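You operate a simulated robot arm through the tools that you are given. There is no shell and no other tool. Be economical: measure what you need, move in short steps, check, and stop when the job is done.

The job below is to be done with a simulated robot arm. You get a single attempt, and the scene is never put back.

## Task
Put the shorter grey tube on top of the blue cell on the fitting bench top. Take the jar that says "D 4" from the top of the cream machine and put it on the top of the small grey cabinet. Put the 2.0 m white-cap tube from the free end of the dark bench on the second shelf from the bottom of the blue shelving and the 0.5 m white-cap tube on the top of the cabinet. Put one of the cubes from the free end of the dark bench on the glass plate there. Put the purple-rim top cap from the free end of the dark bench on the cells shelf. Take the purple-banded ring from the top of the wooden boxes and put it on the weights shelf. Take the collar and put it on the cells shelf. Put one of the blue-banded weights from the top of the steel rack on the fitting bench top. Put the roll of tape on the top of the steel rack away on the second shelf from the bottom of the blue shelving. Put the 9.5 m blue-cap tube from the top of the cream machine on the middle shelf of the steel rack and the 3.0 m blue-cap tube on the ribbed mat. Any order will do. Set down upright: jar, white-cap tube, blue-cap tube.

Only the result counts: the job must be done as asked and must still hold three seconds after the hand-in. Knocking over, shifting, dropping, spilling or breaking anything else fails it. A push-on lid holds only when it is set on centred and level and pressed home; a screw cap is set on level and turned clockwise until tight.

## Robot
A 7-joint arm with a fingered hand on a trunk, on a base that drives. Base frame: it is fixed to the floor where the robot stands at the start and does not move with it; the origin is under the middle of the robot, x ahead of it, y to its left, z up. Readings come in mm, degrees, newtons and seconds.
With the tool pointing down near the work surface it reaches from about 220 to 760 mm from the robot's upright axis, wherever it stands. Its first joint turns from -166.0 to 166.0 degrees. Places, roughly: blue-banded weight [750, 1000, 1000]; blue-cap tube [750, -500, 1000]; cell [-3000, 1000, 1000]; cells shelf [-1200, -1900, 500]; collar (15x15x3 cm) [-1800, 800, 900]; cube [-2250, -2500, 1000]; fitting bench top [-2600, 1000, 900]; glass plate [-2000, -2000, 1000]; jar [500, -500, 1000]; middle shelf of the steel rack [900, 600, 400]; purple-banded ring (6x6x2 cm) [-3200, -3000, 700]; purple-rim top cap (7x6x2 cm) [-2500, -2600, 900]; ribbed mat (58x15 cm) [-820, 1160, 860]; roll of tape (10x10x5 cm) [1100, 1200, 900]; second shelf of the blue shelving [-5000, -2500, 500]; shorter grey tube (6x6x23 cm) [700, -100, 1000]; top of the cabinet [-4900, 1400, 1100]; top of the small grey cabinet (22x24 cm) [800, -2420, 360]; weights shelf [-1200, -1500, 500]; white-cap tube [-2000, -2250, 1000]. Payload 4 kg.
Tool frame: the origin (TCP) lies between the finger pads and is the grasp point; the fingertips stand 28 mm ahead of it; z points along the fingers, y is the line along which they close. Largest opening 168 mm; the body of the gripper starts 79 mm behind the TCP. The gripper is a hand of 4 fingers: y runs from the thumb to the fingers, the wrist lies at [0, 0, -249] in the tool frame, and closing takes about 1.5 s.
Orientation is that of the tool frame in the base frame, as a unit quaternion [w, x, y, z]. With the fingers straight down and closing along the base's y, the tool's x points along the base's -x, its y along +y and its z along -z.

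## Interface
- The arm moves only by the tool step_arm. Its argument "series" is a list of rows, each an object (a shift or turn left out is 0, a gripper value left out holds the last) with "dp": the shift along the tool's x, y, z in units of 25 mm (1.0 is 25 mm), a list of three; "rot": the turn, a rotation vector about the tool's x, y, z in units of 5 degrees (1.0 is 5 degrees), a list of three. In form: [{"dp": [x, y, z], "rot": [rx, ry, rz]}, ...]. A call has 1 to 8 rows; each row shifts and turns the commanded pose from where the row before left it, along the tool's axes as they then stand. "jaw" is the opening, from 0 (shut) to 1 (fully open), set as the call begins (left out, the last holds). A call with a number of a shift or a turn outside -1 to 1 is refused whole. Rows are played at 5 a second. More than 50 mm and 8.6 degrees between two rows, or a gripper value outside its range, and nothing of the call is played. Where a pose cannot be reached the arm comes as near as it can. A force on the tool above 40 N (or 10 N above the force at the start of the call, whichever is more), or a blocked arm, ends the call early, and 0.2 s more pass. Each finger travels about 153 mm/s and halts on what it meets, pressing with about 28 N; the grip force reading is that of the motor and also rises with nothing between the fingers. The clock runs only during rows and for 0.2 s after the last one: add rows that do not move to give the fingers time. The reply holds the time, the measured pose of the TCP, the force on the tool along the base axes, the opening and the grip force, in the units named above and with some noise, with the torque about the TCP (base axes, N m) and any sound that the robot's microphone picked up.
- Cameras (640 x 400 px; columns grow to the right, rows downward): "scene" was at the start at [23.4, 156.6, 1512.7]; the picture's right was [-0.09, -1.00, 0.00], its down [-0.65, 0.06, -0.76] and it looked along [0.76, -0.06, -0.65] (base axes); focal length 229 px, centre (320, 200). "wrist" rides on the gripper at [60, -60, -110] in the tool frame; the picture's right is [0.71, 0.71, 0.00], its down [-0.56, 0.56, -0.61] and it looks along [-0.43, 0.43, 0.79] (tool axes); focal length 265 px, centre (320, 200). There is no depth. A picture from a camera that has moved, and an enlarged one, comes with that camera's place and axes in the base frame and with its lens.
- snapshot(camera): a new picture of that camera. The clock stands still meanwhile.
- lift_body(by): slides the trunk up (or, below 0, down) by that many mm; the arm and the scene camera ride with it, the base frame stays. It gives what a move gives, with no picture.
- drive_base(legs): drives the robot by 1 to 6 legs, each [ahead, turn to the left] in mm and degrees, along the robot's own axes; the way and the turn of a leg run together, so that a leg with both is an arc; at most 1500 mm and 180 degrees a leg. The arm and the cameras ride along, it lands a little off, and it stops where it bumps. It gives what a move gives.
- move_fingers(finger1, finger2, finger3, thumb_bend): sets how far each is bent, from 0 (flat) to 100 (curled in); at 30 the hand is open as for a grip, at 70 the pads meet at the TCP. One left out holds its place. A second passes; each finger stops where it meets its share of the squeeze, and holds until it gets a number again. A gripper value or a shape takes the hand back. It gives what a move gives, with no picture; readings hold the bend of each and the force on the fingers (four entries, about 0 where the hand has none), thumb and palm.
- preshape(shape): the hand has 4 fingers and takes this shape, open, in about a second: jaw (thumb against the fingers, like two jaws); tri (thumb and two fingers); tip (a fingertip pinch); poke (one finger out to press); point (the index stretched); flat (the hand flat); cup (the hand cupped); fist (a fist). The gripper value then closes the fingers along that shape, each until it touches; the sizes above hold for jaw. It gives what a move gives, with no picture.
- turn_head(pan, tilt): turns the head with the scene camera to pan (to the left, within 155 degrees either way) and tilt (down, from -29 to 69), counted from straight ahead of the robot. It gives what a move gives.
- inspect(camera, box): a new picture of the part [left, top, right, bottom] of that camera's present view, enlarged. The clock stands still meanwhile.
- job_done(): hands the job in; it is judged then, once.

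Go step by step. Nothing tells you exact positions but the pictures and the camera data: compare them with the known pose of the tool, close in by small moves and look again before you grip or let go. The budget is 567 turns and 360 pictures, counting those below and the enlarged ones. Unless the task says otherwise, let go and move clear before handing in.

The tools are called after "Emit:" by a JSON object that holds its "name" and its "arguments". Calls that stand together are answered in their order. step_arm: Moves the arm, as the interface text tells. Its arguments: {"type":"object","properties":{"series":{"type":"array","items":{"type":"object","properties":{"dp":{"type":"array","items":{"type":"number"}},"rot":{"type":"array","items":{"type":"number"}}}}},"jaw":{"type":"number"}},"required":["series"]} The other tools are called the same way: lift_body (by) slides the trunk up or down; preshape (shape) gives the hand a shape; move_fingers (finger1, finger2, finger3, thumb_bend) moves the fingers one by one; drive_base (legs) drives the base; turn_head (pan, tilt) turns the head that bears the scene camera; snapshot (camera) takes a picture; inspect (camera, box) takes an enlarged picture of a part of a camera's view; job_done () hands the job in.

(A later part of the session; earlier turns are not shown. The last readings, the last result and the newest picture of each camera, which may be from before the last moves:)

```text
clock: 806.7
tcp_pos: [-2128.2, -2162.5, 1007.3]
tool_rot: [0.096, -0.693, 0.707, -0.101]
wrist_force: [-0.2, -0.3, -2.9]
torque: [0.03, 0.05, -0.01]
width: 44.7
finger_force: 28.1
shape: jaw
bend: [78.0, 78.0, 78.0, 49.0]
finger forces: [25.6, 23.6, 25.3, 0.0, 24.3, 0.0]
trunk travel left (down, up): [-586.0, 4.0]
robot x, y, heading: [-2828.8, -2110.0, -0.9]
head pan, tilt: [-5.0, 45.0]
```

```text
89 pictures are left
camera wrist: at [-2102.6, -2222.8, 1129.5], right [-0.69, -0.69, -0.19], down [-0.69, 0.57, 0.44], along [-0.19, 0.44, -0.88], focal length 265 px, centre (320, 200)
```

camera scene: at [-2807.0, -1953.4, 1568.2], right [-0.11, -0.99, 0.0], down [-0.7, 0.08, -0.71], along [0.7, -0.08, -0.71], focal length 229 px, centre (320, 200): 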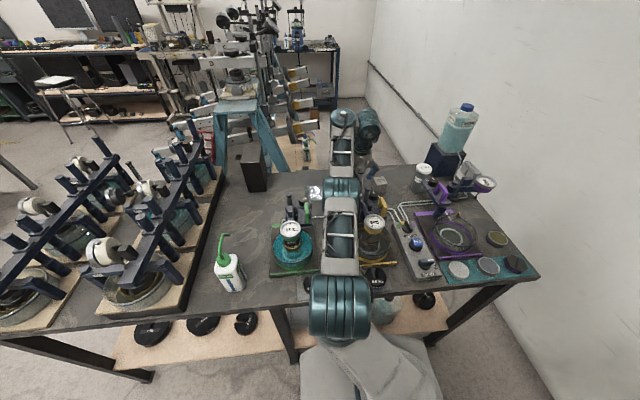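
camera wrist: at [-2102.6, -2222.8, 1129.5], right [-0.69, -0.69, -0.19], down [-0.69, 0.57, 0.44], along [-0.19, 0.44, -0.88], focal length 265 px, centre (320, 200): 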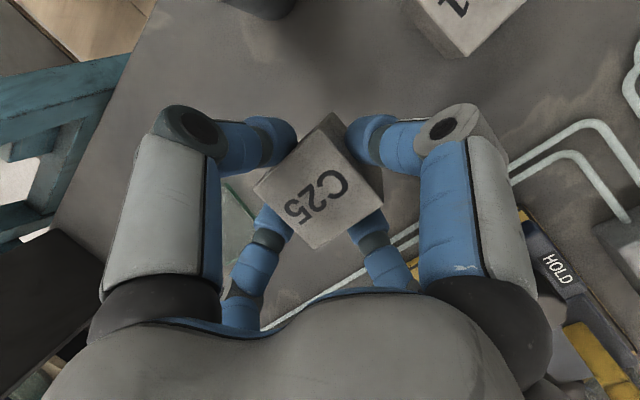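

Emit:
{"name": "step_arm", "arguments": {"series": [{"dp": [-0.9, -0.155, 0.05]}, {"dp": [-0.9, -0.155, 0.05]}, {"dp": [-0.9, -0.155, 0.05]}, {"dp": [-0.9, -0.155, 0.05]}, {"dp": [-0.9, -0.155, 0.05]}, {"dp": [-0.9, -0.155, 0.05]}, {"dp": [-0.9, -0.155, 0.05]}]}}

Emit:
{"name": "snapshot", "arguments": {"camera": "wrist"}}

Emit:
{"name": "inspect", "arguments": {"camera": "scene", "box": [270, 150, 400, 260]}}

```text
clock: 808.3
tcp_pos: [-2096.2, -2005.9, 1007.4]
tool_rot: [0.096, -0.693, 0.707, -0.101]
wrist_force: [-0.6, -0.1, -3.0]
torque: [0.0, 0.0, 0.03]
width: 45.0
finger_force: 27.4
shape: jaw
bend: [78.0, 78.0, 78.0, 49.0]
finger forces: [25.6, 23.5, 25.4, 0.0, 24.2, 0.1]
trunk travel left (down, up): [-586.0, 4.0]
robot x, y, heading: [-2831.2, -2108.7, -1.2]
head pan, tilt: [-5.0, 45.0]
```

```text
88 pictures are left
camera wrist: at [-2071.4, -2066.4, 1130.3], right [-0.69, -0.69, -0.19], down [-0.69, 0.57, 0.43], along [-0.19, 0.44, -0.88], focal length 265 px, centre (320, 200)
```

wrist: 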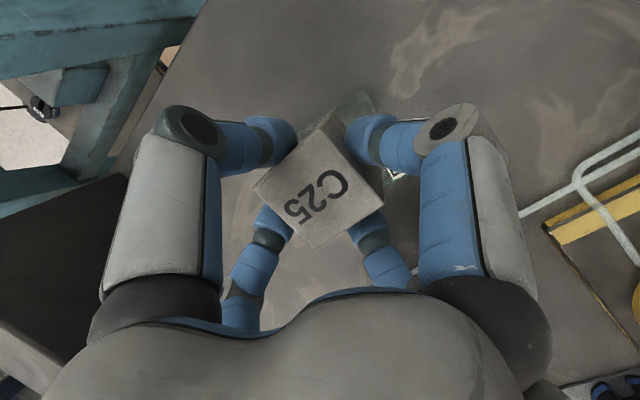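

```text
3.64 times, centred on (335, 205) of scene
camera zoom: at [-2807.1, -1952.8, 1567.1], right [-0.11, -0.99, 0.0], down [-0.7, 0.08, -0.71], along [0.7, -0.08, -0.71], focal length 832 px, centre (266, 182)
```

zoom: 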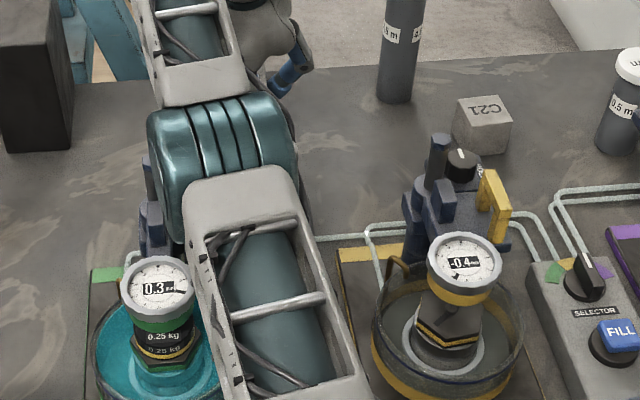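

Emit:
{"name": "step_arm", "arguments": {"series": [{"dp": [-0.235, 0.27, -0.08]}, {}]}}

Emit:
{"name": "lift_body", "arguments": {"by": -44}}

Emit:
{"name": "lift_body", "arguments": {"by": -5}}

Emit:
{"name": "lift_body", "arguments": {"by": -3}}

Emit:
{"name": "snapshot", "arguments": {"camera": "wrist"}}

```text
clock: 808.9
tcp_pos: [-2105.2, -2000.6, 1006.8]
tool_rot: [0.096, -0.693, 0.707, -0.101]
wrist_force: [0.1, 0.5, -2.3]
torque: [-0.02, -0.03, -0.02]
width: 44.9
finger_force: 28.1
shape: jaw
bend: [78.0, 78.0, 78.0, 49.0]
finger forces: [25.6, 23.5, 25.4, 0.0, 24.3, 0.0]
trunk travel left (down, up): [-586.0, 4.0]
robot x, y, heading: [-2829.4, -2110.1, -1.5]
head pan, tilt: [-5.0, 45.0]
```

```text
clock: 809.8
tcp_pos: [-2104.4, -2000.2, 962.9]
tool_rot: [0.097, -0.693, 0.707, -0.101]
wrist_force: [-0.6, -0.2, -2.6]
torque: [0.03, 0.04, 0.0]
width: 45.0
finger_force: 28.1
shape: jaw
bend: [78.0, 78.0, 78.0, 49.0]
finger forces: [25.7, 23.6, 25.4, 0.0, 24.3, 0.1]
trunk travel left (down, up): [-542.0, 48.0]
robot x, y, heading: [-2828.9, -2108.5, -1.2]
head pan, tilt: [-5.0, 45.0]
```

```text
clock: 810.3
tcp_pos: [-2103.8, -2000.1, 958.2]
tool_rot: [0.096, -0.693, 0.708, -0.101]
wrist_force: [0.0, -0.3, -2.5]
torque: [0.04, -0.02, -0.03]
width: 44.7
finger_force: 27.5
shape: jaw
bend: [78.0, 78.0, 78.0, 49.0]
finger forces: [25.6, 23.5, 25.4, 0.0, 24.3, 0.1]
trunk travel left (down, up): [-537.0, 53.0]
robot x, y, heading: [-2830.4, -2111.0, -1.0]
head pan, tilt: [-5.0, 45.0]
```

```text
clock: 810.8
tcp_pos: [-2103.0, -2000.7, 956.1]
tool_rot: [0.098, -0.694, 0.706, -0.101]
wrist_force: [1.6, 1.3, 6.2]
torque: [0.01, 0.1, 0.01]
width: 44.9
finger_force: 27.6
shape: jaw
bend: [78.0, 79.0, 78.0, 48.0]
finger forces: [26.2, 26.1, 26.1, 0.0, 25.7, 0.0]
trunk travel left (down, up): [-534.0, 56.0]
robot x, y, heading: [-2830.8, -2112.9, -1.2]
head pan, tilt: [-5.0, 45.0]
```

```text
86 pictures are left
camera wrist: at [-2079.0, -2060.7, 1079.4], right [-0.69, -0.69, -0.2], down [-0.7, 0.57, 0.43], along [-0.19, 0.44, -0.88], focal length 265 px, centre (320, 200)
```

wrist: 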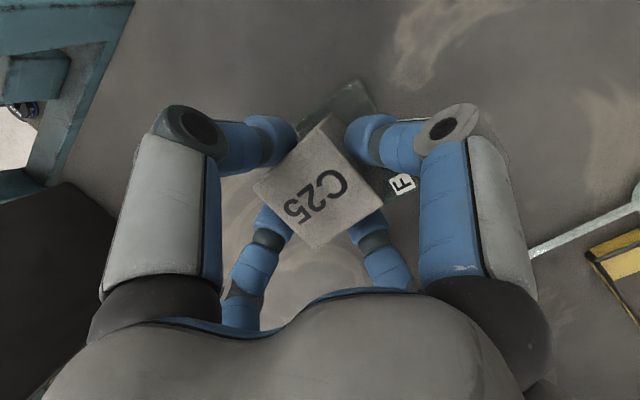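

Contact with the plate. I release and rise.

Emit:
{"name": "step_arm", "arguments": {"series": [{}, {}, {}, {}], "jaw": 0.55}}

Emit:
{"name": "lift_body", "arguments": {"by": 56}}

Emit:
{"name": "snapshot", "arguments": {"camera": "wrist"}}

```text
clock: 811.8
tcp_pos: [-2104.2, -2000.4, 955.0]
tool_rot: [0.096, -0.693, 0.708, -0.101]
wrist_force: [-0.6, -0.4, -0.4]
torque: [-0.01, -0.01, 0.01]
width: 91.8
finger_force: 0.0
shape: jaw
bend: [32.0, 32.0, 32.0, 32.0]
finger forces: [0.0, 0.0, 0.1, 0.0, 0.0, 0.0]
trunk travel left (down, up): [-534.0, 56.0]
robot x, y, heading: [-2830.4, -2108.8, -1.1]
head pan, tilt: [-5.0, 45.0]
```

```text
clock: 812.8
tcp_pos: [-2104.5, -2001.1, 1012.2]
tool_rot: [0.096, -0.693, 0.707, -0.1]
wrist_force: [-0.2, 0.1, 0.7]
torque: [-0.02, -0.02, -0.01]
width: 91.9
finger_force: 0.0
shape: jaw
bend: [32.0, 32.0, 32.0, 32.0]
finger forces: [0.0, 0.0, 0.0, 0.0, 0.0, 0.0]
trunk travel left (down, up): [-590.0, 0.0]
robot x, y, heading: [-2830.9, -2110.5, -1.4]
head pan, tilt: [-5.0, 45.0]
```

```text
85 pictures are left
camera wrist: at [-2078.5, -2060.6, 1133.7], right [-0.69, -0.69, -0.19], down [-0.69, 0.57, 0.43], along [-0.19, 0.44, -0.88], focal length 265 px, centre (320, 200)
```

wrist: 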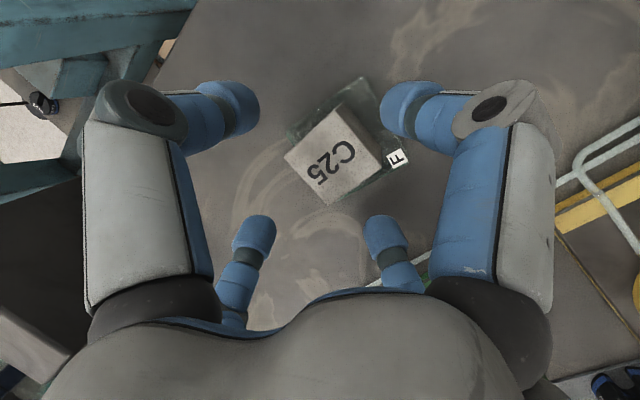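

Cube C25 sits centred on the glass plate. Now the 0.5 m tube: I raise the hand and shift along the aisle.

Emit:
{"name": "step_arm", "arguments": {"series": [{"dp": [0, -0.288, -0.957]}, {"dp": [0, -0.288, -0.957]}, {"dp": [0, -0.288, -0.957]}, {"dp": [0, -0.288, -0.957]}, {"dp": [0, -0.288, -0.957]}, {"dp": [0, -0.288, -0.957]}]}}

Emit:
{"name": "drive_base", "arguments": {"legs": [[-250, 0], [0, -88.5], [400, 0], [0, 90], [240, 0]]}}

Emit:
{"name": "snapshot", "arguments": {"camera": "wrist"}}

```text
clock: 814.2
tcp_pos: [-2103.8, -1998.3, 1143.4]
tool_rot: [0.096, -0.693, 0.707, -0.099]
wrist_force: [0.8, 0.9, 0.6]
torque: [0.0, 0.02, 0.02]
width: 91.7
finger_force: 0.0
shape: jaw
bend: [32.0, 32.0, 32.0, 32.0]
finger forces: [0.0, 0.0, 0.1, 0.1, 0.0, 0.0]
out of reach, approached as far as the arm can: row 6
trunk travel left (down, up): [-590.0, 0.0]
robot x, y, heading: [-2829.1, -2107.8, -1.4]
head pan, tilt: [-5.0, 45.0]
```

```text
clock: 821.3
tcp_pos: [-2962.6, -3084.4, 1148.5]
tool_rot: [0.003, 0.004, 0.991, -0.136]
wrist_force: [-1.4, 13.7, 4.0]
torque: [-1.08, -0.09, -0.19]
width: 89.7
finger_force: 0.1
shape: jaw
bend: [32.0, 32.0, 32.0, 34.0]
finger forces: [0.0, 0.0, 0.0, 0.1, 13.9, 0.0]
trunk travel left (down, up): [-590.0, 0.0]
robot x, y, heading: [-3088.5, -2366.0, -90.5]
head pan, tilt: [-5.0, 45.0]
stopped in leg 3: the force on the tool passed its limit at 103 N (the readings are from after the stop); the commanded pose is now the measured one
```

```text
84 pictures are left
camera wrist: at [-3025.7, -3111.2, 1269.5], right [-0.7, 0.69, -0.2], down [0.56, 0.7, 0.45], along [0.44, 0.2, -0.87], focal length 265 px, centre (320, 200)
```

wrist: 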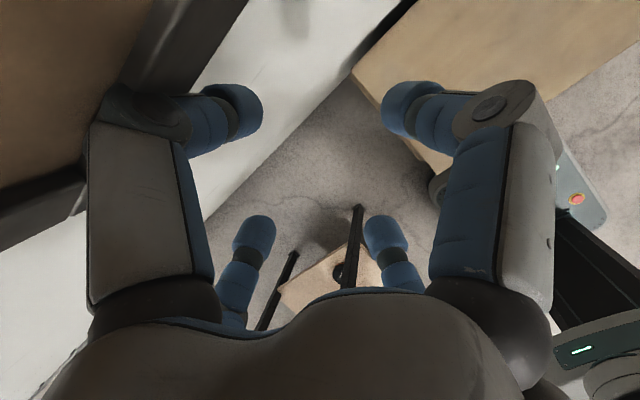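

The outstretched hand touched the wall. I back off, pull the arm in, then turn.

Emit:
{"name": "drive_base", "arguments": {"legs": [[-120, 0]]}}

Emit:
{"name": "step_arm", "arguments": {"series": [{"dp": [0.02, 0.96, -0.285]}, {"dp": [0.02, 0.96, -0.285]}, {"dp": [0.02, 0.96, -0.285]}, {"dp": [0.02, 0.96, -0.285]}, {"dp": [0.02, 0.96, -0.285]}, {"dp": [0.02, 0.96, -0.285]}, {"dp": [0.02, 0.96, -0.285]}, {"dp": [0.02, 0.96, -0.285]}]}}

Emit:
{"name": "drive_base", "arguments": {"legs": [[250, 0], [0, 90.5], [220, 0]]}}

Emit:
{"name": "snapshot", "arguments": {"camera": "wrist"}}

```text
clock: 822.5
tcp_pos: [-2960.7, -2965.4, 1146.0]
tool_rot: [0.002, 0.003, 0.991, -0.136]
wrist_force: [-0.2, 0.5, 0.2]
torque: [0.0, 0.02, 0.0]
width: 92.2
finger_force: 0.1
shape: jaw
bend: [32.0, 32.0, 32.0, 32.0]
finger forces: [0.1, 0.0, 0.0, 0.1, 0.0, 0.0]
trunk travel left (down, up): [-590.0, 0.0]
robot x, y, heading: [-3082.6, -2244.6, -90.7]
head pan, tilt: [-5.0, 45.0]
```

```text
clock: 824.3
tcp_pos: [-2964.3, -2764.6, 1148.5]
tool_rot: [0.002, 0.003, 0.991, -0.136]
wrist_force: [0.4, -0.5, 0.7]
torque: [0.0, 0.01, 0.0]
width: 92.0
finger_force: 0.0
shape: jaw
bend: [32.0, 32.0, 32.0, 32.0]
finger forces: [0.0, 0.0, 0.1, 0.0, 0.0, 0.0]
trunk travel left (down, up): [-590.0, 0.0]
robot x, y, heading: [-3085.1, -2244.0, -90.3]
head pan, tilt: [-5.0, 45.0]
```

```text
clock: 831.3
tcp_pos: [-2347.8, -2369.9, 1149.2]
tool_rot: [-0.097, 0.702, -0.699, 0.092]
wrist_force: [0.0, -0.5, 0.1]
torque: [0.0, 0.02, -0.01]
width: 92.1
finger_force: 0.1
shape: jaw
bend: [32.0, 32.0, 32.0, 32.0]
finger forces: [0.1, 0.1, 0.0, 0.1, 0.1, 0.0]
trunk travel left (down, up): [-590.0, 0.0]
robot x, y, heading: [-2864.7, -2496.7, 0.3]
head pan, tilt: [-5.0, 45.0]
```

```text
83 pictures are left
camera wrist: at [-2318.7, -2431.1, 1270.5], right [-0.68, -0.71, -0.19], down [-0.7, 0.55, 0.45], along [-0.21, 0.44, -0.87], focal length 265 px, centre (320, 200)
```

wrist: 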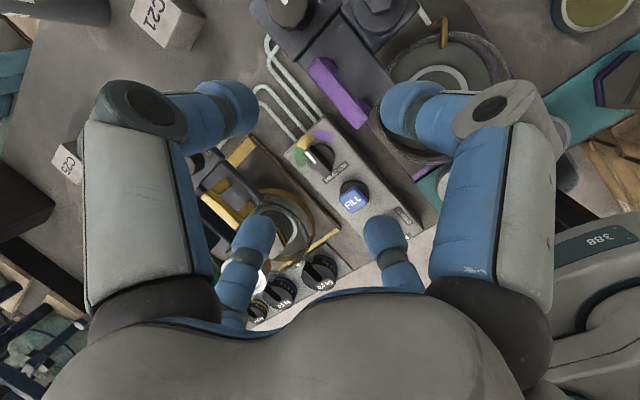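

Emit:
{"name": "drive_base", "arguments": {"legs": [[35, 0]]}}

Emit:
{"name": "step_arm", "arguments": {"series": [{"dp": [0.41, -0.95, 0.28]}, {"dp": [0.41, -0.95, 0.28]}, {"dp": [0.41, -0.95, 0.28]}, {"dp": [0.41, -0.95, 0.28]}, {"dp": [0.41, -0.95, 0.28]}, {"dp": [0.41, -0.95, 0.28]}, {"dp": [0.41, -0.95, 0.28]}]}}

Emit:
{"name": "snapshot", "arguments": {"camera": "wrist"}}

```text
clock: 832.1
tcp_pos: [-2310.3, -2370.0, 1148.5]
tool_rot: [-0.097, 0.702, -0.7, 0.093]
wrist_force: [-0.3, 0.6, 0.1]
torque: [0.04, 0.01, 0.0]
width: 92.1
finger_force: 0.0
shape: jaw
bend: [32.0, 32.0, 32.0, 32.0]
finger forces: [0.0, 0.0, 0.0, 0.0, 0.0, 0.1]
trunk travel left (down, up): [-590.0, 0.0]
robot x, y, heading: [-2833.2, -2496.1, 0.3]
head pan, tilt: [-5.0, 45.0]
```

```text
clock: 833.8
tcp_pos: [-2136.1, -2442.5, 1144.6]
tool_rot: [-0.098, 0.702, -0.7, 0.094]
wrist_force: [-0.2, 0.4, -0.8]
torque: [0.01, 0.02, 0.01]
width: 92.5
finger_force: 0.1
shape: jaw
bend: [32.0, 32.0, 32.0, 32.0]
finger forces: [0.0, 0.0, 0.0, 0.0, 0.1, 0.0]
trunk travel left (down, up): [-590.0, 0.0]
robot x, y, heading: [-2830.6, -2499.2, 0.2]
head pan, tilt: [-5.0, 45.0]
```

```text
82 pictures are left
camera wrist: at [-2107.9, -2503.0, 1266.7], right [-0.68, -0.71, -0.19], down [-0.7, 0.55, 0.45], along [-0.21, 0.44, -0.87], focal length 265 px, centre (320, 200)
```

wrist: 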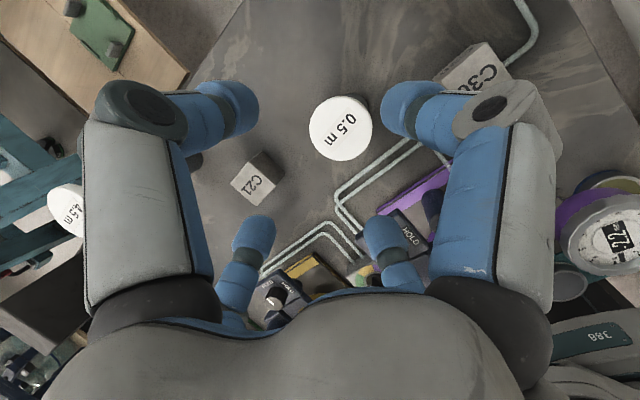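

Emit:
{"name": "step_arm", "arguments": {"series": [{"dp": [0.008, 0.17, 0.855]}, {"dp": [0.008, 0.17, 0.855]}, {"dp": [0.008, 0.17, 0.855]}, {"dp": [0.008, 0.17, 0.855]}], "jaw": 0.58}}

Emit:
{"name": "snapshot", "arguments": {"camera": "wrist"}}

```text
clock: 834.8
tcp_pos: [-2131.6, -2439.6, 1059.0]
tool_rot: [-0.099, 0.702, -0.7, 0.094]
wrist_force: [-0.7, -0.1, 0.1]
torque: [0.0, -0.03, 0.01]
width: 96.7
finger_force: 0.0
shape: jaw
bend: [31.0, 31.0, 31.0, 31.0]
finger forces: [0.0, 0.0, 0.0, 0.0, 0.1, 0.0]
trunk travel left (down, up): [-590.0, 0.0]
robot x, y, heading: [-2828.2, -2495.1, 0.5]
head pan, tilt: [-5.0, 45.0]
```

```text
81 pictures are left
camera wrist: at [-2103.0, -2500.3, 1179.5], right [-0.68, -0.71, -0.19], down [-0.7, 0.55, 0.45], along [-0.21, 0.44, -0.87], focal length 265 px, centre (320, 200)
```

wrist: 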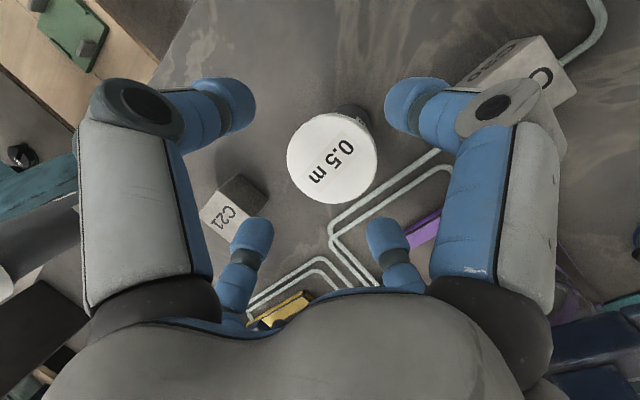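

Emit:
{"name": "step_arm", "arguments": {"series": [{"dp": [0.1, 0.13, 0.9]}, {"dp": [0.1, 0.13, 0.9]}, {}]}}

Emit:
{"name": "lift_body", "arguments": {"by": -50}}

Emit:
{"name": "snapshot", "arguments": {"camera": "wrist"}}

```text
clock: 835.5
tcp_pos: [-2124.7, -2445.9, 1014.5]
tool_rot: [-0.098, 0.701, -0.7, 0.094]
wrist_force: [-0.4, -0.2, 0.5]
torque: [0.0, 0.03, 0.01]
width: 97.0
finger_force: 0.0
shape: jaw
bend: [31.0, 31.0, 31.0, 31.0]
finger forces: [0.0, 0.1, 0.1, 0.0, 0.0, 0.0]
trunk travel left (down, up): [-590.0, 0.0]
robot x, y, heading: [-2829.7, -2497.8, 0.1]
head pan, tilt: [-5.0, 45.0]
```

```text
clock: 836.5
tcp_pos: [-2125.2, -2446.2, 963.7]
tool_rot: [-0.098, 0.702, -0.699, 0.093]
wrist_force: [0.6, 0.0, 0.6]
torque: [0.0, -0.01, -0.01]
width: 96.8
finger_force: 0.0
shape: jaw
bend: [31.0, 31.0, 31.0, 31.0]
finger forces: [0.0, 0.0, 0.1, 0.0, 0.0, 0.0]
trunk travel left (down, up): [-540.0, 50.0]
robot x, y, heading: [-2831.1, -2499.1, 0.4]
head pan, tilt: [-5.0, 45.0]
```

```text
80 pictures are left
camera wrist: at [-2097.5, -2506.3, 1085.5], right [-0.68, -0.71, -0.19], down [-0.7, 0.55, 0.45], along [-0.21, 0.44, -0.87], focal length 265 px, centre (320, 200)
```

wrist: 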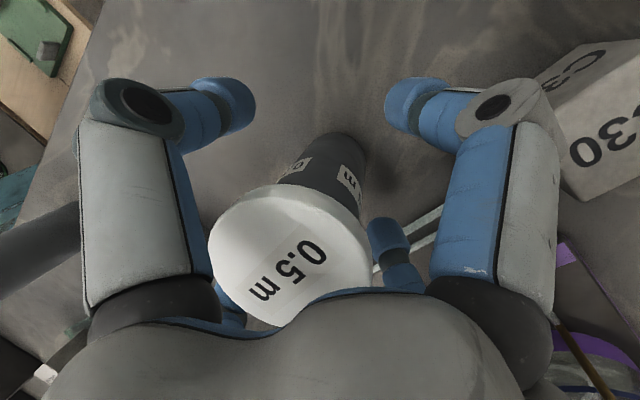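

Emit:
{"name": "step_arm", "arguments": {"series": [{}, {}, {}, {}, {}], "jaw": 0}}

Emit:
{"name": "lift_body", "arguments": {"by": 50}}

Emit:
{"name": "step_arm", "arguments": {"series": [{"dp": [0, -0.27, -0.96]}, {"dp": [0, -0.27, -0.96]}, {"dp": [0, -0.27, -0.96]}, {"dp": [0, -0.27, -0.96]}, {"dp": [0, -0.27, -0.96]}]}}

Emit:
{"name": "snapshot", "arguments": {"camera": "wrist"}}

```text
clock: 837.7
tcp_pos: [-2125.6, -2445.1, 963.1]
tool_rot: [-0.098, 0.701, -0.7, 0.094]
wrist_force: [-0.7, -0.9, 0.6]
torque: [0.04, 0.08, 0.02]
width: 35.3
finger_force: 28.0
shape: jaw
bend: [77.0, 79.0, 78.0, 56.0]
finger forces: [23.0, 24.9, 25.0, 0.0, 23.8, 0.1]
trunk travel left (down, up): [-540.0, 50.0]
robot x, y, heading: [-2832.5, -2497.1, 0.4]
head pan, tilt: [-5.0, 45.0]
```

```text
clock: 838.6
tcp_pos: [-2125.2, -2445.2, 1013.0]
tool_rot: [-0.098, 0.701, -0.7, 0.093]
wrist_force: [0.2, 0.2, -2.3]
torque: [-0.02, 0.01, 0.01]
width: 35.2
finger_force: 28.0
shape: jaw
bend: [77.0, 79.0, 78.0, 56.0]
finger forces: [22.8, 23.9, 24.8, 0.1, 23.7, 0.1]
trunk travel left (down, up): [-590.0, 0.0]
robot x, y, heading: [-2831.1, -2498.2, 0.6]
head pan, tilt: [-5.0, 45.0]
```

```text
clock: 839.8
tcp_pos: [-2124.6, -2447.9, 1138.6]
tool_rot: [-0.097, 0.701, -0.7, 0.094]
wrist_force: [-0.4, -0.2, -2.8]
torque: [-0.01, -0.01, -0.01]
width: 35.0
finger_force: 28.0
shape: jaw
bend: [77.0, 79.0, 78.0, 56.0]
finger forces: [22.9, 24.0, 24.9, 0.0, 23.6, 0.1]
trunk travel left (down, up): [-590.0, 0.0]
robot x, y, heading: [-2830.5, -2496.3, 0.6]
head pan, tilt: [-5.0, 45.0]
```

```text
79 pictures are left
camera wrist: at [-2096.8, -2508.2, 1260.6], right [-0.68, -0.71, -0.19], down [-0.7, 0.55, 0.45], along [-0.21, 0.44, -0.87], focal length 265 px, centre (320, 200)
```

wrist: 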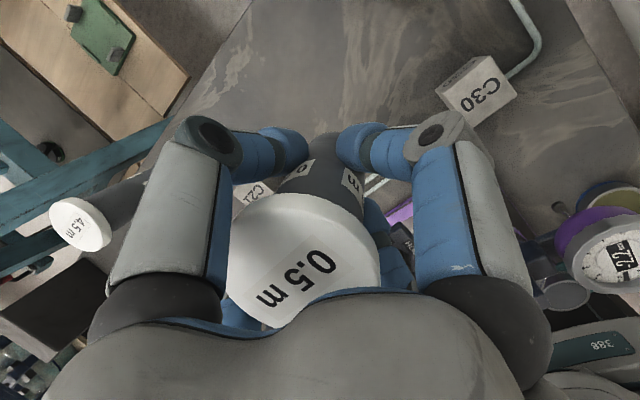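

Held. I pull the arm in and drive toward the cabinet at (−4900, 1400).

Emit:
{"name": "step_arm", "arguments": {"series": [{"dp": [0.02, 0.96, -0.285]}, {"dp": [0.02, 0.96, -0.285]}, {"dp": [0.02, 0.96, -0.285]}, {"dp": [0.02, 0.96, -0.285]}, {"dp": [0.02, 0.96, -0.285]}, {"dp": [0.02, 0.96, -0.285]}]}}

Emit:
{"name": "drive_base", "arguments": {"legs": [[-300, 0], [0, 102.5], [1500, 0], [1500, 0], [500, 0]]}}

Emit:
{"name": "turn_head", "arguments": {"pan": 50, "tilt": 25}}

Emit:
{"name": "snapshot", "arguments": {"camera": "scene"}}

```text
clock: 841.2
tcp_pos: [-2272.1, -2449.9, 1143.1]
tool_rot: [-0.099, 0.703, -0.698, 0.094]
wrist_force: [17.5, 2.5, 6.7]
torque: [0.17, -1.04, 0.0]
width: 35.9
finger_force: 28.5
shape: jaw
bend: [77.0, 78.0, 78.0, 55.0]
finger forces: [22.3, 22.4, 26.5, 0.0, 35.1, 0.0]
trunk travel left (down, up): [-590.0, 0.0]
robot x, y, heading: [-2832.1, -2498.7, 0.4]
head pan, tilt: [-5.0, 45.0]
```

```text
clock: 842.0
tcp_pos: [-2286.8, -2449.9, 1145.8]
tool_rot: [-0.102, 0.705, -0.695, 0.098]
wrist_force: [16.5, 1.2, 3.6]
torque: [0.04, -1.14, 0.05]
width: 37.4
finger_force: 27.7
shape: jaw
bend: [77.0, 78.0, 77.0, 54.0]
finger forces: [22.8, 32.2, 24.5, 0.0, 36.9, 0.1]
trunk travel left (down, up): [-590.0, 0.0]
robot x, y, heading: [-2847.7, -2498.4, -0.0]
head pan, tilt: [-5.0, 45.0]
stopped in leg 1: the force on the tool passed its limit at 53 N (the readings are from after the stop); the commanded pose is now the measured one
```

```text
clock: 843.3
tcp_pos: [-2287.5, -2449.7, 1145.0]
tool_rot: [-0.102, 0.703, -0.697, 0.099]
wrist_force: [22.7, 1.4, 12.6]
torque: [0.09, -1.54, 0.05]
width: 37.4
finger_force: 28.1
shape: jaw
bend: [77.0, 78.0, 77.0, 54.0]
finger forces: [24.2, 32.2, 26.2, 0.1, 42.3, 0.0]
trunk travel left (down, up): [-590.0, 0.0]
robot x, y, heading: [-2845.9, -2494.9, 0.4]
head pan, tilt: [50.0, 25.0]
```

```text
78 pictures are left
camera scene: at [-2847.5, -2262.9, 1601.5], right [0.77, -0.64, 0.0], down [-0.27, -0.33, -0.91], along [0.58, 0.7, -0.42], focal length 229 px, centre (320, 200)
```

scene: 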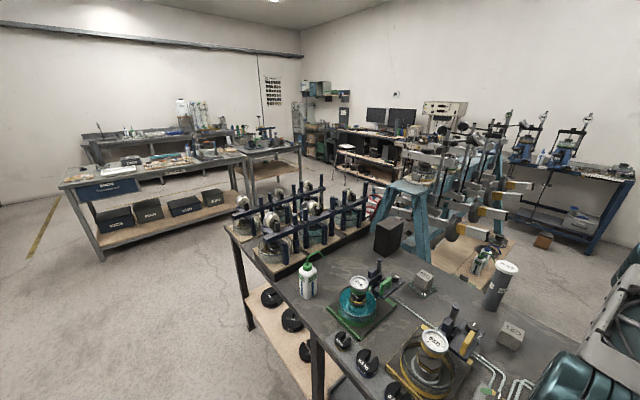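

The tube is pressing on the purple device's head. I move forward off it, then raise higher before retreating.

Emit:
{"name": "step_arm", "arguments": {"series": [{"dp": [-0.02, -0.96, 0.285]}, {"dp": [0, -0.27, -0.96]}, {"dp": [0, -0.27, -0.96]}, {"dp": [0, -0.27, -0.96]}]}}

Emit:
{"name": "turn_head", "arguments": {"pan": -10, "tilt": 45}}

Emit:
{"name": "inspect", "arguments": {"camera": "scene", "box": [280, 130, 480, 300]}}

```text
clock: 844.3
tcp_pos: [-2265.6, -2450.9, 1220.4]
tool_rot: [-0.102, 0.703, -0.697, 0.099]
wrist_force: [-0.4, 0.5, -2.7]
torque: [0.0, -0.04, 0.01]
width: 35.8
finger_force: 28.5
shape: jaw
bend: [77.0, 78.0, 77.0, 55.0]
finger forces: [20.9, 28.3, 23.2, 0.0, 28.0, 0.0]
trunk travel left (down, up): [-590.0, 0.0]
robot x, y, heading: [-2849.7, -2498.8, 0.2]
head pan, tilt: [50.0, 25.0]
```

```text
clock: 845.6
tcp_pos: [-2264.9, -2449.2, 1221.4]
tool_rot: [-0.102, 0.703, -0.696, 0.099]
wrist_force: [-0.1, 0.6, -2.4]
torque: [0.02, -0.01, 0.01]
width: 36.2
finger_force: 28.3
shape: jaw
bend: [77.0, 78.0, 77.0, 55.0]
finger forces: [21.0, 28.3, 23.2, 0.1, 28.0, 0.0]
trunk travel left (down, up): [-590.0, 0.0]
robot x, y, heading: [-2844.7, -2497.1, 0.3]
head pan, tilt: [-10.0, 45.0]
```

```text
2.35 times, centred on (380, 215) of scene
camera zoom: at [-2828.5, -2347.6, 1571.0], right [-0.17, -0.99, 0.0], down [-0.7, 0.12, -0.71], along [0.7, -0.12, -0.71], focal length 538 px, centre (179, 165)
```

zoom: 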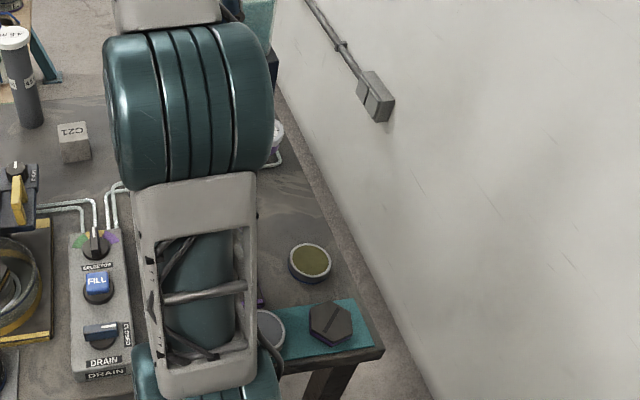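

Emit:
{"name": "drive_base", "arguments": {"legs": [[-300, 0]]}}

Emit:
{"name": "snapshot", "arguments": {"camera": "scene"}}

Emit:
{"name": "snapshot", "arguments": {"camera": "wrist"}}

```text
clock: 847.7
tcp_pos: [-2570.6, -2450.6, 1221.3]
tool_rot: [-0.102, 0.703, -0.697, 0.099]
wrist_force: [-0.5, 0.7, -2.5]
torque: [-0.03, -0.02, 0.01]
width: 35.9
finger_force: 28.8
shape: jaw
bend: [77.0, 78.0, 77.0, 55.0]
finger forces: [20.9, 28.3, 23.1, 0.1, 28.0, 0.1]
trunk travel left (down, up): [-590.0, 0.0]
robot x, y, heading: [-3150.1, -2501.5, 0.7]
head pan, tilt: [-10.0, 45.0]
```

```text
76 pictures are left
camera scene: at [-3135.1, -2349.8, 1571.0], right [-0.17, -0.99, 0.0], down [-0.7, 0.12, -0.71], along [0.7, -0.12, -0.71], focal length 229 px, centre (320, 200)
```

scene: 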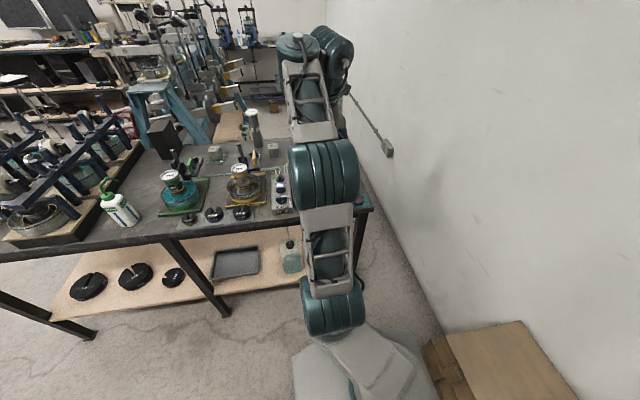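

```text
75 pictures are left
camera wrist: at [-2544.8, -2510.3, 1343.2], right [-0.67, -0.71, -0.2], down [-0.71, 0.55, 0.44], along [-0.2, 0.44, -0.88], focal length 265 px, centre (320, 200)
```

wrist: 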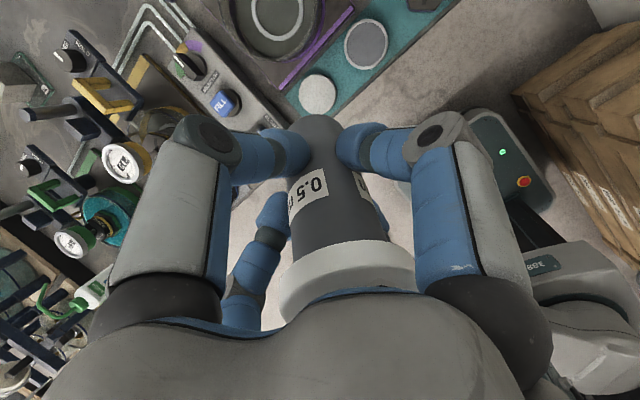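

The tube has swung parallel to the tool axis, so I set the tool vertical to make the tube upright again.

Emit:
{"name": "step_arm", "arguments": {"series": [{"rot": [-0.85, 0, 0]}, {"rot": [-0.85, 0, 0]}, {"rot": [-0.85, 0, 0]}, {"rot": [-0.85, 0, 0]}, {}]}}

Emit:
{"name": "turn_head", "arguments": {"pan": 0, "tilt": 25}}

Emit:
{"name": "inspect", "arguments": {"camera": "scene", "box": [250, 80, 450, 260]}}

Emit:
{"name": "snapshot", "arguments": {"camera": "wrist"}}

```text
clock: 848.9
tcp_pos: [-2571.3, -2450.0, 1221.4]
tool_rot: [0.004, 0.711, -0.703, -0.006]
wrist_force: [0.8, -0.4, -1.8]
torque: [-0.01, -0.05, 0.0]
width: 35.9
finger_force: 27.9
shape: jaw
bend: [77.0, 78.0, 77.0, 55.0]
finger forces: [21.4, 27.7, 23.3, 0.0, 27.3, 0.0]
trunk travel left (down, up): [-590.0, 0.0]
robot x, y, heading: [-3151.9, -2501.2, 0.5]
head pan, tilt: [-10.0, 45.0]
```

```text
clock: 849.7
tcp_pos: [-2571.5, -2449.1, 1220.6]
tool_rot: [0.002, 0.712, -0.702, -0.006]
wrist_force: [0.6, 0.3, -2.1]
torque: [0.02, -0.03, -0.02]
width: 35.7
finger_force: 28.1
shape: jaw
bend: [77.0, 78.0, 77.0, 55.0]
finger forces: [21.4, 27.8, 23.4, 0.0, 27.3, 0.1]
trunk travel left (down, up): [-590.0, 0.0]
robot x, y, heading: [-3155.3, -2499.6, 0.2]
head pan, tilt: [0.0, 25.0]
```

```text
2.22 times, centred on (350, 170) of scene
camera zoom: at [-3122.3, -2335.6, 1601.4], right [0.01, -1.0, 0.0], down [-0.42, 0.0, -0.91], along [0.91, 0.01, -0.42], focal length 508 px, centre (253, 267)
```

zoom: 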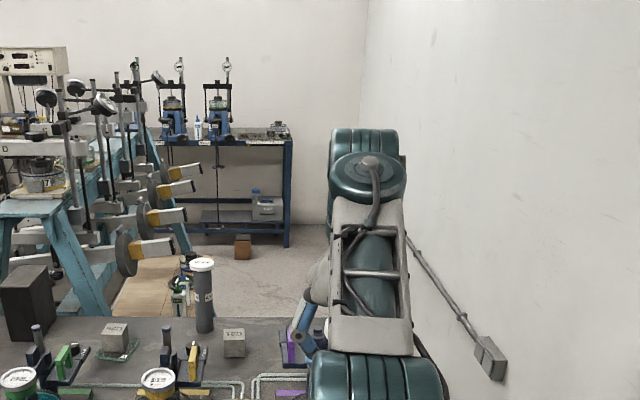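

```text
73 pictures are left
camera wrist: at [-2509.7, -2509.9, 1329.4], right [-0.7, -0.72, 0.01], down [-0.56, 0.55, 0.62], along [-0.45, 0.43, -0.78], focal length 265 px, centre (320, 200)
```

wrist: 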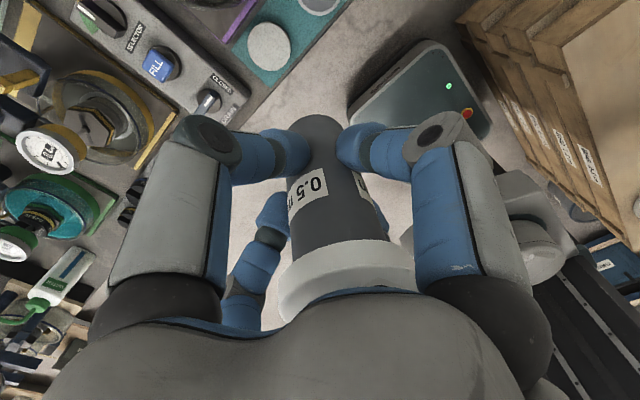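

Emit:
{"name": "step_arm", "arguments": {"series": [{"rot": [-0.39, 0.39, 0]}, {"rot": [-0.39, 0.39, 0]}]}}

Emit:
{"name": "drive_base", "arguments": {"legs": [[0, 102], [1500, 0], [1500, 0], [400, 0]]}}

Emit:
{"name": "turn_head", "arguments": {"pan": 50, "tilt": 20}}

Emit:
{"name": "snapshot", "arguments": {"camera": "scene"}}

```text
clock: 850.3
tcp_pos: [-2578.5, -2456.4, 1213.9]
tool_rot: [0.023, 0.712, -0.701, -0.007]
wrist_force: [0.3, -0.1, -2.4]
torque: [-0.03, 0.04, 0.05]
width: 35.4
finger_force: 27.8
shape: jaw
bend: [77.0, 78.0, 77.0, 55.0]
finger forces: [21.3, 28.0, 23.4, 0.1, 27.0, 0.1]
out of reach, approached as far as the arm can: row 1, 2
trunk travel left (down, up): [-590.0, 0.0]
robot x, y, heading: [-3152.8, -2497.9, 0.6]
head pan, tilt: [0.0, 25.0]
```

```text
clock: 871.1
tcp_pos: [-4091.6, 1347.8, 1212.9]
tool_rot: [0.019, 0.992, 0.122, 0.012]
wrist_force: [-0.3, 0.2, -2.9]
torque: [0.05, -0.01, 0.02]
width: 35.5
finger_force: 27.8
shape: jaw
bend: [77.0, 78.0, 77.0, 55.0]
finger forces: [21.8, 26.9, 23.5, 0.1, 26.1, 0.0]
trunk travel left (down, up): [-590.0, 0.0]
robot x, y, heading: [-3918.5, 797.9, 103.4]
head pan, tilt: [0.0, 25.0]
```

```text
clock: 872.2
tcp_pos: [-4091.2, 1349.0, 1211.8]
tool_rot: [0.02, 0.992, 0.121, 0.012]
wrist_force: [-0.3, 0.2, -2.4]
torque: [-0.02, 0.0, -0.01]
width: 35.6
finger_force: 28.0
shape: jaw
bend: [77.0, 78.0, 77.0, 55.0]
finger forces: [21.8, 26.9, 23.5, 0.0, 26.1, 0.0]
trunk travel left (down, up): [-590.0, 0.0]
robot x, y, heading: [-3917.2, 797.5, 103.1]
head pan, tilt: [50.0, 20.0]
```

```text
72 pictures are left
camera scene: at [-4148.8, 743.5, 1609.6], right [0.45, 0.89, 0.0], down [0.31, -0.15, -0.94], along [-0.84, 0.42, -0.34], focal length 229 px, centre (320, 200)
```

scene: 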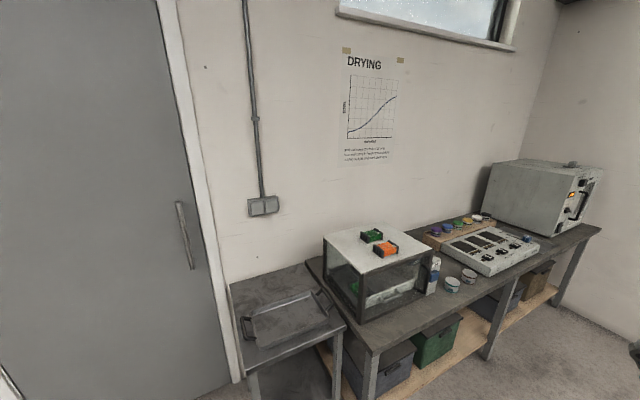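

The cabinet is the glass-sided box on the bench, with two small items on its top. I zoom in.

Emit:
{"name": "inspect", "arguments": {"camera": "scene", "box": [310, 215, 450, 335]}}

```text
3.33 times, centred on (380, 275) of scene
camera zoom: at [-4148.8, 743.5, 1609.6], right [0.45, 0.89, 0.0], down [0.31, -0.15, -0.94], along [-0.84, 0.42, -0.34], focal length 762 px, centre (120, -50)
```

zoom: 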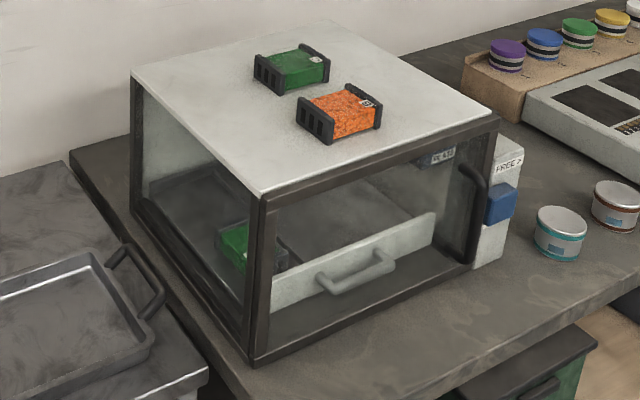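

Emit:
{"name": "drive_base", "arguments": {"legs": [[0, -8], [480, 0], [0, 85], [160, 0]]}}

Emit:
{"name": "snapshot", "arguments": {"camera": "wrist"}}

Emit:
{"name": "turn_head", "arguments": {"pan": 0, "tilt": 35}}

Emit:
{"name": "snapshot", "arguments": {"camera": "scene"}}

```text
clock: 880.4
tcp_pos: [-4703.8, 1223.0, 1212.8]
tool_rot: [0.008, 0.694, 0.719, 0.023]
wrist_force: [-0.5, -0.7, -2.0]
torque: [-0.02, -0.01, -0.02]
width: 35.2
finger_force: 27.8
shape: jaw
bend: [77.0, 78.0, 77.0, 56.0]
finger forces: [21.9, 26.1, 23.7, 0.1, 25.8, 0.0]
trunk travel left (down, up): [-590.0, 0.0]
robot x, y, heading: [-4127.2, 1275.9, -178.4]
head pan, tilt: [50.0, 20.0]
```

```text
70 pictures are left
camera wrist: at [-4771.8, 1278.3, 1320.4], right [0.68, 0.73, 0.04], down [0.55, -0.55, 0.63], along [0.48, -0.4, -0.78], focal length 265 px, centre (320, 200)
```

wrist: 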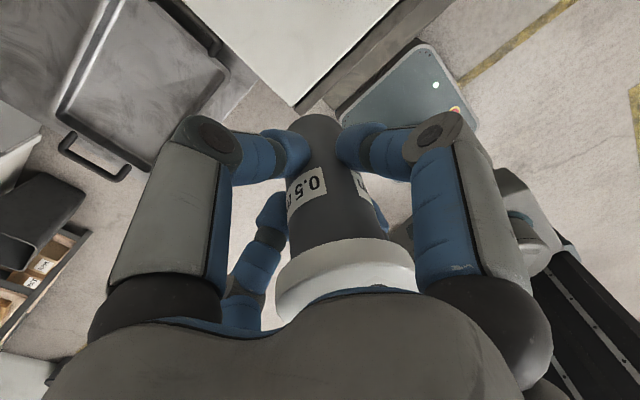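

```text
clock: 881.6
tcp_pos: [-4703.0, 1222.2, 1212.1]
tool_rot: [0.008, 0.695, 0.719, 0.023]
wrist_force: [0.0, 0.0, -2.7]
torque: [0.0, -0.01, 0.0]
width: 35.1
finger_force: 28.0
shape: jaw
bend: [77.0, 78.0, 77.0, 56.0]
finger forces: [21.8, 26.1, 23.6, 0.0, 25.9, 0.0]
trunk travel left (down, up): [-590.0, 0.0]
robot x, y, heading: [-4130.4, 1275.7, -178.4]
head pan, tilt: [0.0, 35.0]
```

```text
69 pictures are left
camera scene: at [-4154.3, 1113.0, 1585.8], right [-0.03, 1.0, 0.0], down [0.57, 0.02, -0.82], along [-0.82, -0.02, -0.57], focal length 229 px, centre (320, 200)
```

scene: 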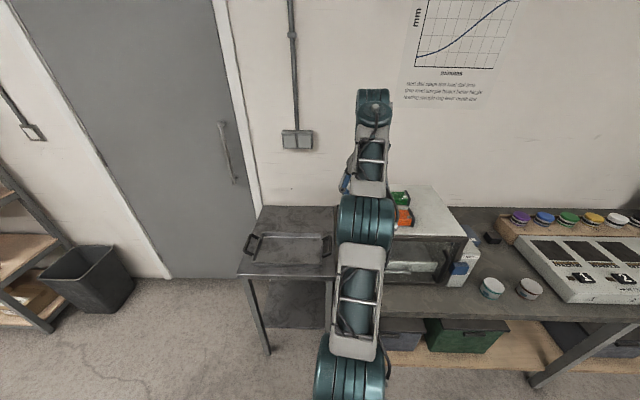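

Combining views, the cabinet top spans about x −4710…−5045, y 1200…1610 at z ≈ 1048. I move over its free front-left area and lower.

Emit:
{"name": "step_arm", "arguments": {"series": [{"dp": [0.53, -0.74, 0]}, {"dp": [0.53, -0.74, 0]}, {"dp": [0.53, -0.74, 0]}, {}]}}

Emit:
{"name": "lift_body", "arguments": {"by": -60}}

Emit:
{"name": "snapshot", "arguments": {"camera": "wrist"}}

Emit:
{"name": "turn_head", "arguments": {"pan": -40, "tilt": 30}}

Emit:
{"name": "snapshot", "arguments": {"camera": "scene"}}

```text
clock: 882.6
tcp_pos: [-4751.3, 1264.3, 1200.2]
tool_rot: [0.007, 0.693, 0.721, 0.019]
wrist_force: [-0.3, -0.3, -2.6]
torque: [0.0, 0.01, -0.02]
width: 35.4
finger_force: 27.7
shape: jaw
bend: [77.0, 78.0, 77.0, 56.0]
finger forces: [21.9, 26.3, 23.8, 0.0, 25.5, 0.0]
out of reach, approached as far as the arm can: row 2, 3
trunk travel left (down, up): [-590.0, 0.0]
robot x, y, heading: [-4128.9, 1278.6, -178.3]
head pan, tilt: [0.0, 35.0]
```

```text
clock: 883.6
tcp_pos: [-4750.5, 1263.2, 1140.3]
tool_rot: [0.008, 0.694, 0.719, 0.019]
wrist_force: [0.1, -0.2, -2.3]
torque: [-0.03, 0.03, 0.02]
width: 35.1
finger_force: 27.8
shape: jaw
bend: [77.0, 78.0, 77.0, 56.0]
finger forces: [22.0, 26.3, 23.7, 0.0, 25.5, 0.0]
trunk travel left (down, up): [-530.0, 60.0]
robot x, y, heading: [-4130.6, 1277.8, -178.6]
head pan, tilt: [0.0, 35.0]
```

```text
68 pictures are left
camera wrist: at [-4818.6, 1320.8, 1249.4], right [0.68, 0.73, 0.04], down [0.55, -0.55, 0.63], along [0.48, -0.41, -0.78], focal length 265 px, centre (320, 200)
```

wrist: 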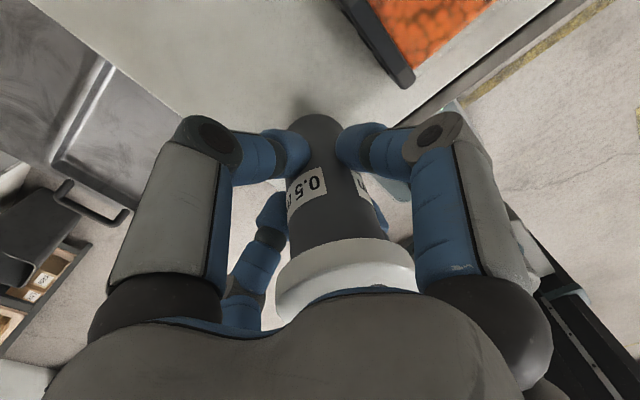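

```text
clock: 884.6
tcp_pos: [-4751.3, 1264.1, 1139.7]
tool_rot: [0.006, 0.694, 0.72, 0.019]
wrist_force: [0.9, 0.1, -2.3]
torque: [0.01, 0.01, 0.02]
width: 35.5
finger_force: 28.3
shape: jaw
bend: [77.0, 78.0, 77.0, 56.0]
finger forces: [22.0, 26.3, 23.7, 0.1, 25.5, 0.0]
trunk travel left (down, up): [-530.0, 60.0]
robot x, y, heading: [-4131.7, 1276.0, -178.7]
head pan, tilt: [-40.0, 30.0]
```

```text
67 pictures are left
camera scene: at [-4137.0, 1171.7, 1533.5], right [0.62, 0.78, 0.0], down [0.39, -0.31, -0.87], along [-0.68, 0.54, -0.5], focal length 229 px, centre (320, 200)
```

scene: 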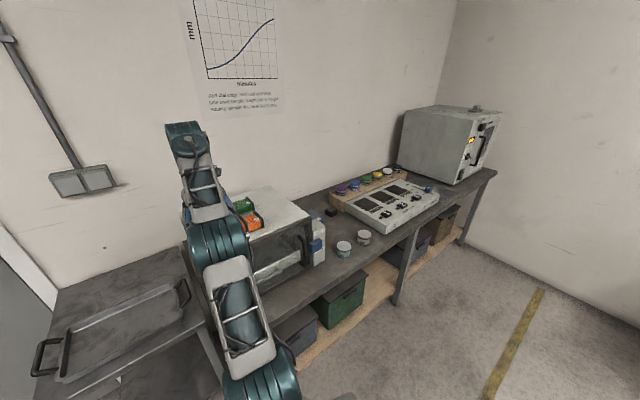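

Emit:
{"name": "step_arm", "arguments": {"series": [{"dp": [0, -0.9, 0]}, {}]}}

Emit:
{"name": "lift_body", "arguments": {"by": -10}}

Emit:
{"name": "lift_body", "arguments": {"by": -5}}

Emit:
{"name": "lift_body", "arguments": {"by": -4}}

```text
clock: 885.2
tcp_pos: [-4765.3, 1267.1, 1131.9]
tool_rot: [0.008, 0.694, 0.72, 0.015]
wrist_force: [-0.9, 1.1, -2.6]
torque: [0.03, 0.0, -0.02]
width: 35.1
finger_force: 27.9
shape: jaw
bend: [77.0, 78.0, 77.0, 56.0]
finger forces: [22.0, 26.3, 23.6, 0.1, 25.5, 0.1]
out of reach, approached as far as the arm can: row 1
trunk travel left (down, up): [-530.0, 60.0]
robot x, y, heading: [-4128.7, 1279.3, -178.5]
head pan, tilt: [-40.0, 30.0]
```

```text
clock: 885.9
tcp_pos: [-4766.5, 1266.6, 1127.6]
tool_rot: [0.001, 0.693, 0.721, 0.01]
wrist_force: [0.1, -0.9, 11.7]
torque: [-0.06, -0.25, -0.01]
width: 35.7
finger_force: 27.3
shape: jaw
bend: [77.0, 79.0, 78.0, 56.0]
finger forces: [26.4, 29.9, 28.9, 0.0, 24.9, 0.1]
trunk travel left (down, up): [-520.0, 70.0]
robot x, y, heading: [-4126.7, 1275.6, -178.5]
head pan, tilt: [-40.0, 30.0]
stopped: the force on the tool passed its limit at 40 N (the readings are from after the stop); the commanded pose is now the measured one
```

```text
clock: 886.3
tcp_pos: [-4767.0, 1266.1, 1127.2]
tool_rot: [-0.005, 0.693, 0.721, 0.004]
wrist_force: [1.5, -0.2, 15.1]
torque: [-0.09, -0.45, -0.03]
width: 35.7
finger_force: 28.1
shape: jaw
bend: [77.0, 80.0, 78.0, 56.0]
finger forces: [27.6, 31.2, 30.3, 0.1, 23.5, 0.0]
trunk travel left (down, up): [-516.0, 74.0]
robot x, y, heading: [-4130.2, 1274.9, -178.3]
head pan, tilt: [-40.0, 30.0]
stopped: the force on the tool passed its limit at 44 N (the readings are from after the stop); the commanded pose is now the measured one
```

```text
clock: 886.8
tcp_pos: [-4766.2, 1267.5, 1127.9]
tool_rot: [-0.01, 0.693, 0.721, 0.002]
wrist_force: [1.6, -0.4, 16.2]
torque: [-0.07, -0.55, 0.03]
width: 36.0
finger_force: 27.9
shape: jaw
bend: [77.0, 81.0, 78.0, 56.0]
finger forces: [28.1, 31.9, 30.5, 0.0, 22.6, 0.0]
trunk travel left (down, up): [-513.0, 77.0]
robot x, y, heading: [-4130.4, 1274.3, -178.5]
head pan, tilt: [-40.0, 30.0]
stopped: the force on the tool passed its limit at 43 N (the readings are from after the stop); the commanded pose is now the measured one
```

Contact at TCP z ≈ 1128. I ease up slightly and check the tube before letting go.

Emit:
{"name": "lift_body", "arguments": {"by": 2}}

Emit:
{"name": "snapshot", "arguments": {"camera": "wrist"}}

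Emit:
{"name": "inspect", "arguments": {"camera": "scene", "box": [160, 110, 320, 270]}}

```text
clock: 887.3
tcp_pos: [-4768.3, 1267.9, 1126.4]
tool_rot: [-0.008, 0.693, 0.721, 0.003]
wrist_force: [3.9, -0.3, 8.3]
torque: [-0.07, -0.47, 0.01]
width: 35.6
finger_force: 28.3
shape: jaw
bend: [77.0, 81.0, 78.0, 56.0]
finger forces: [27.1, 31.9, 29.4, 0.0, 22.2, 0.0]
trunk travel left (down, up): [-515.0, 75.0]
robot x, y, heading: [-4130.8, 1276.7, -178.4]
head pan, tilt: [-40.0, 30.0]
```

```text
66 pictures are left
camera wrist: at [-4830.9, 1323.1, 1238.8], right [0.68, 0.73, 0.01], down [0.58, -0.54, 0.6], along [0.45, -0.4, -0.8], focal length 265 px, centre (320, 200)
```

wrist: 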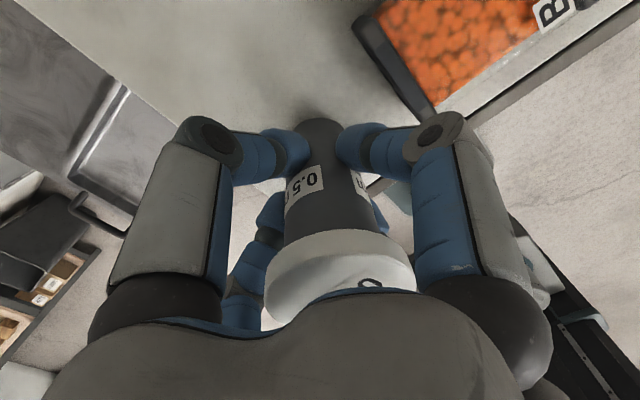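

```text
2.50 times, centred on (240, 190) of scene
camera zoom: at [-4135.6, 1171.7, 1518.3], right [0.62, 0.78, 0.0], down [0.39, -0.31, -0.87], along [-0.68, 0.54, -0.5], focal length 572 px, centre (520, 225)
```

zoom: 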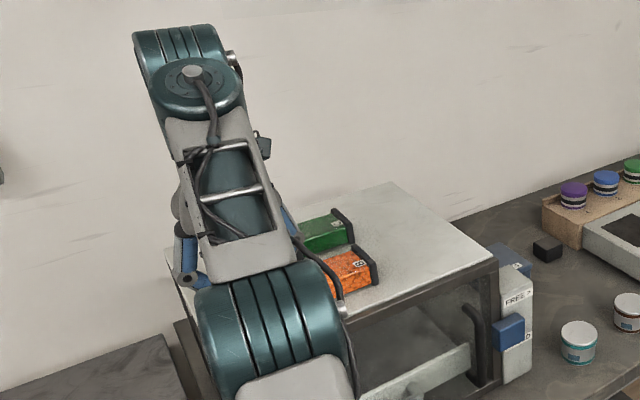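

Emit:
{"name": "step_arm", "arguments": {"series": [{}, {}, {}, {}, {}], "jaw": 0.5}}

Emit:
{"name": "snapshot", "arguments": {"camera": "wrist"}}

```text
clock: 888.5
tcp_pos: [-4768.8, 1268.0, 1127.7]
tool_rot: [-0.008, 0.693, 0.721, 0.004]
wrist_force: [-0.5, 1.0, -0.2]
torque: [0.02, 0.0, 0.02]
width: 83.5
finger_force: 0.0
shape: jaw
bend: [34.0, 34.0, 34.0, 34.0]
finger forces: [0.0, 0.0, 0.0, 0.0, 0.0, 0.0]
trunk travel left (down, up): [-515.0, 75.0]
robot x, y, heading: [-4127.4, 1277.2, -178.6]
head pan, tilt: [-40.0, 30.0]
```

```text
64 pictures are left
camera wrist: at [-4832.0, 1323.2, 1238.5], right [0.68, 0.73, 0.01], down [0.58, -0.54, 0.6], along [0.45, -0.4, -0.8], focal length 265 px, centre (320, 200)
```

wrist: 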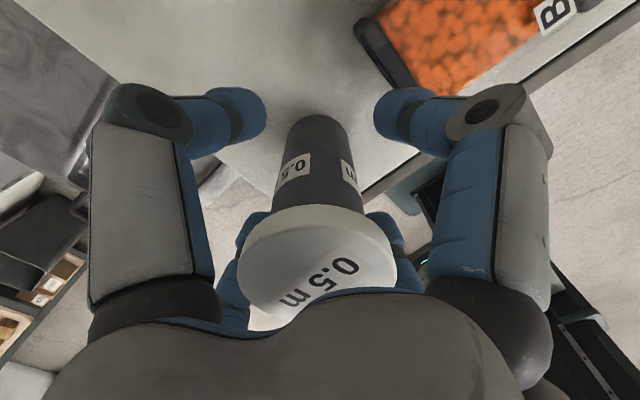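

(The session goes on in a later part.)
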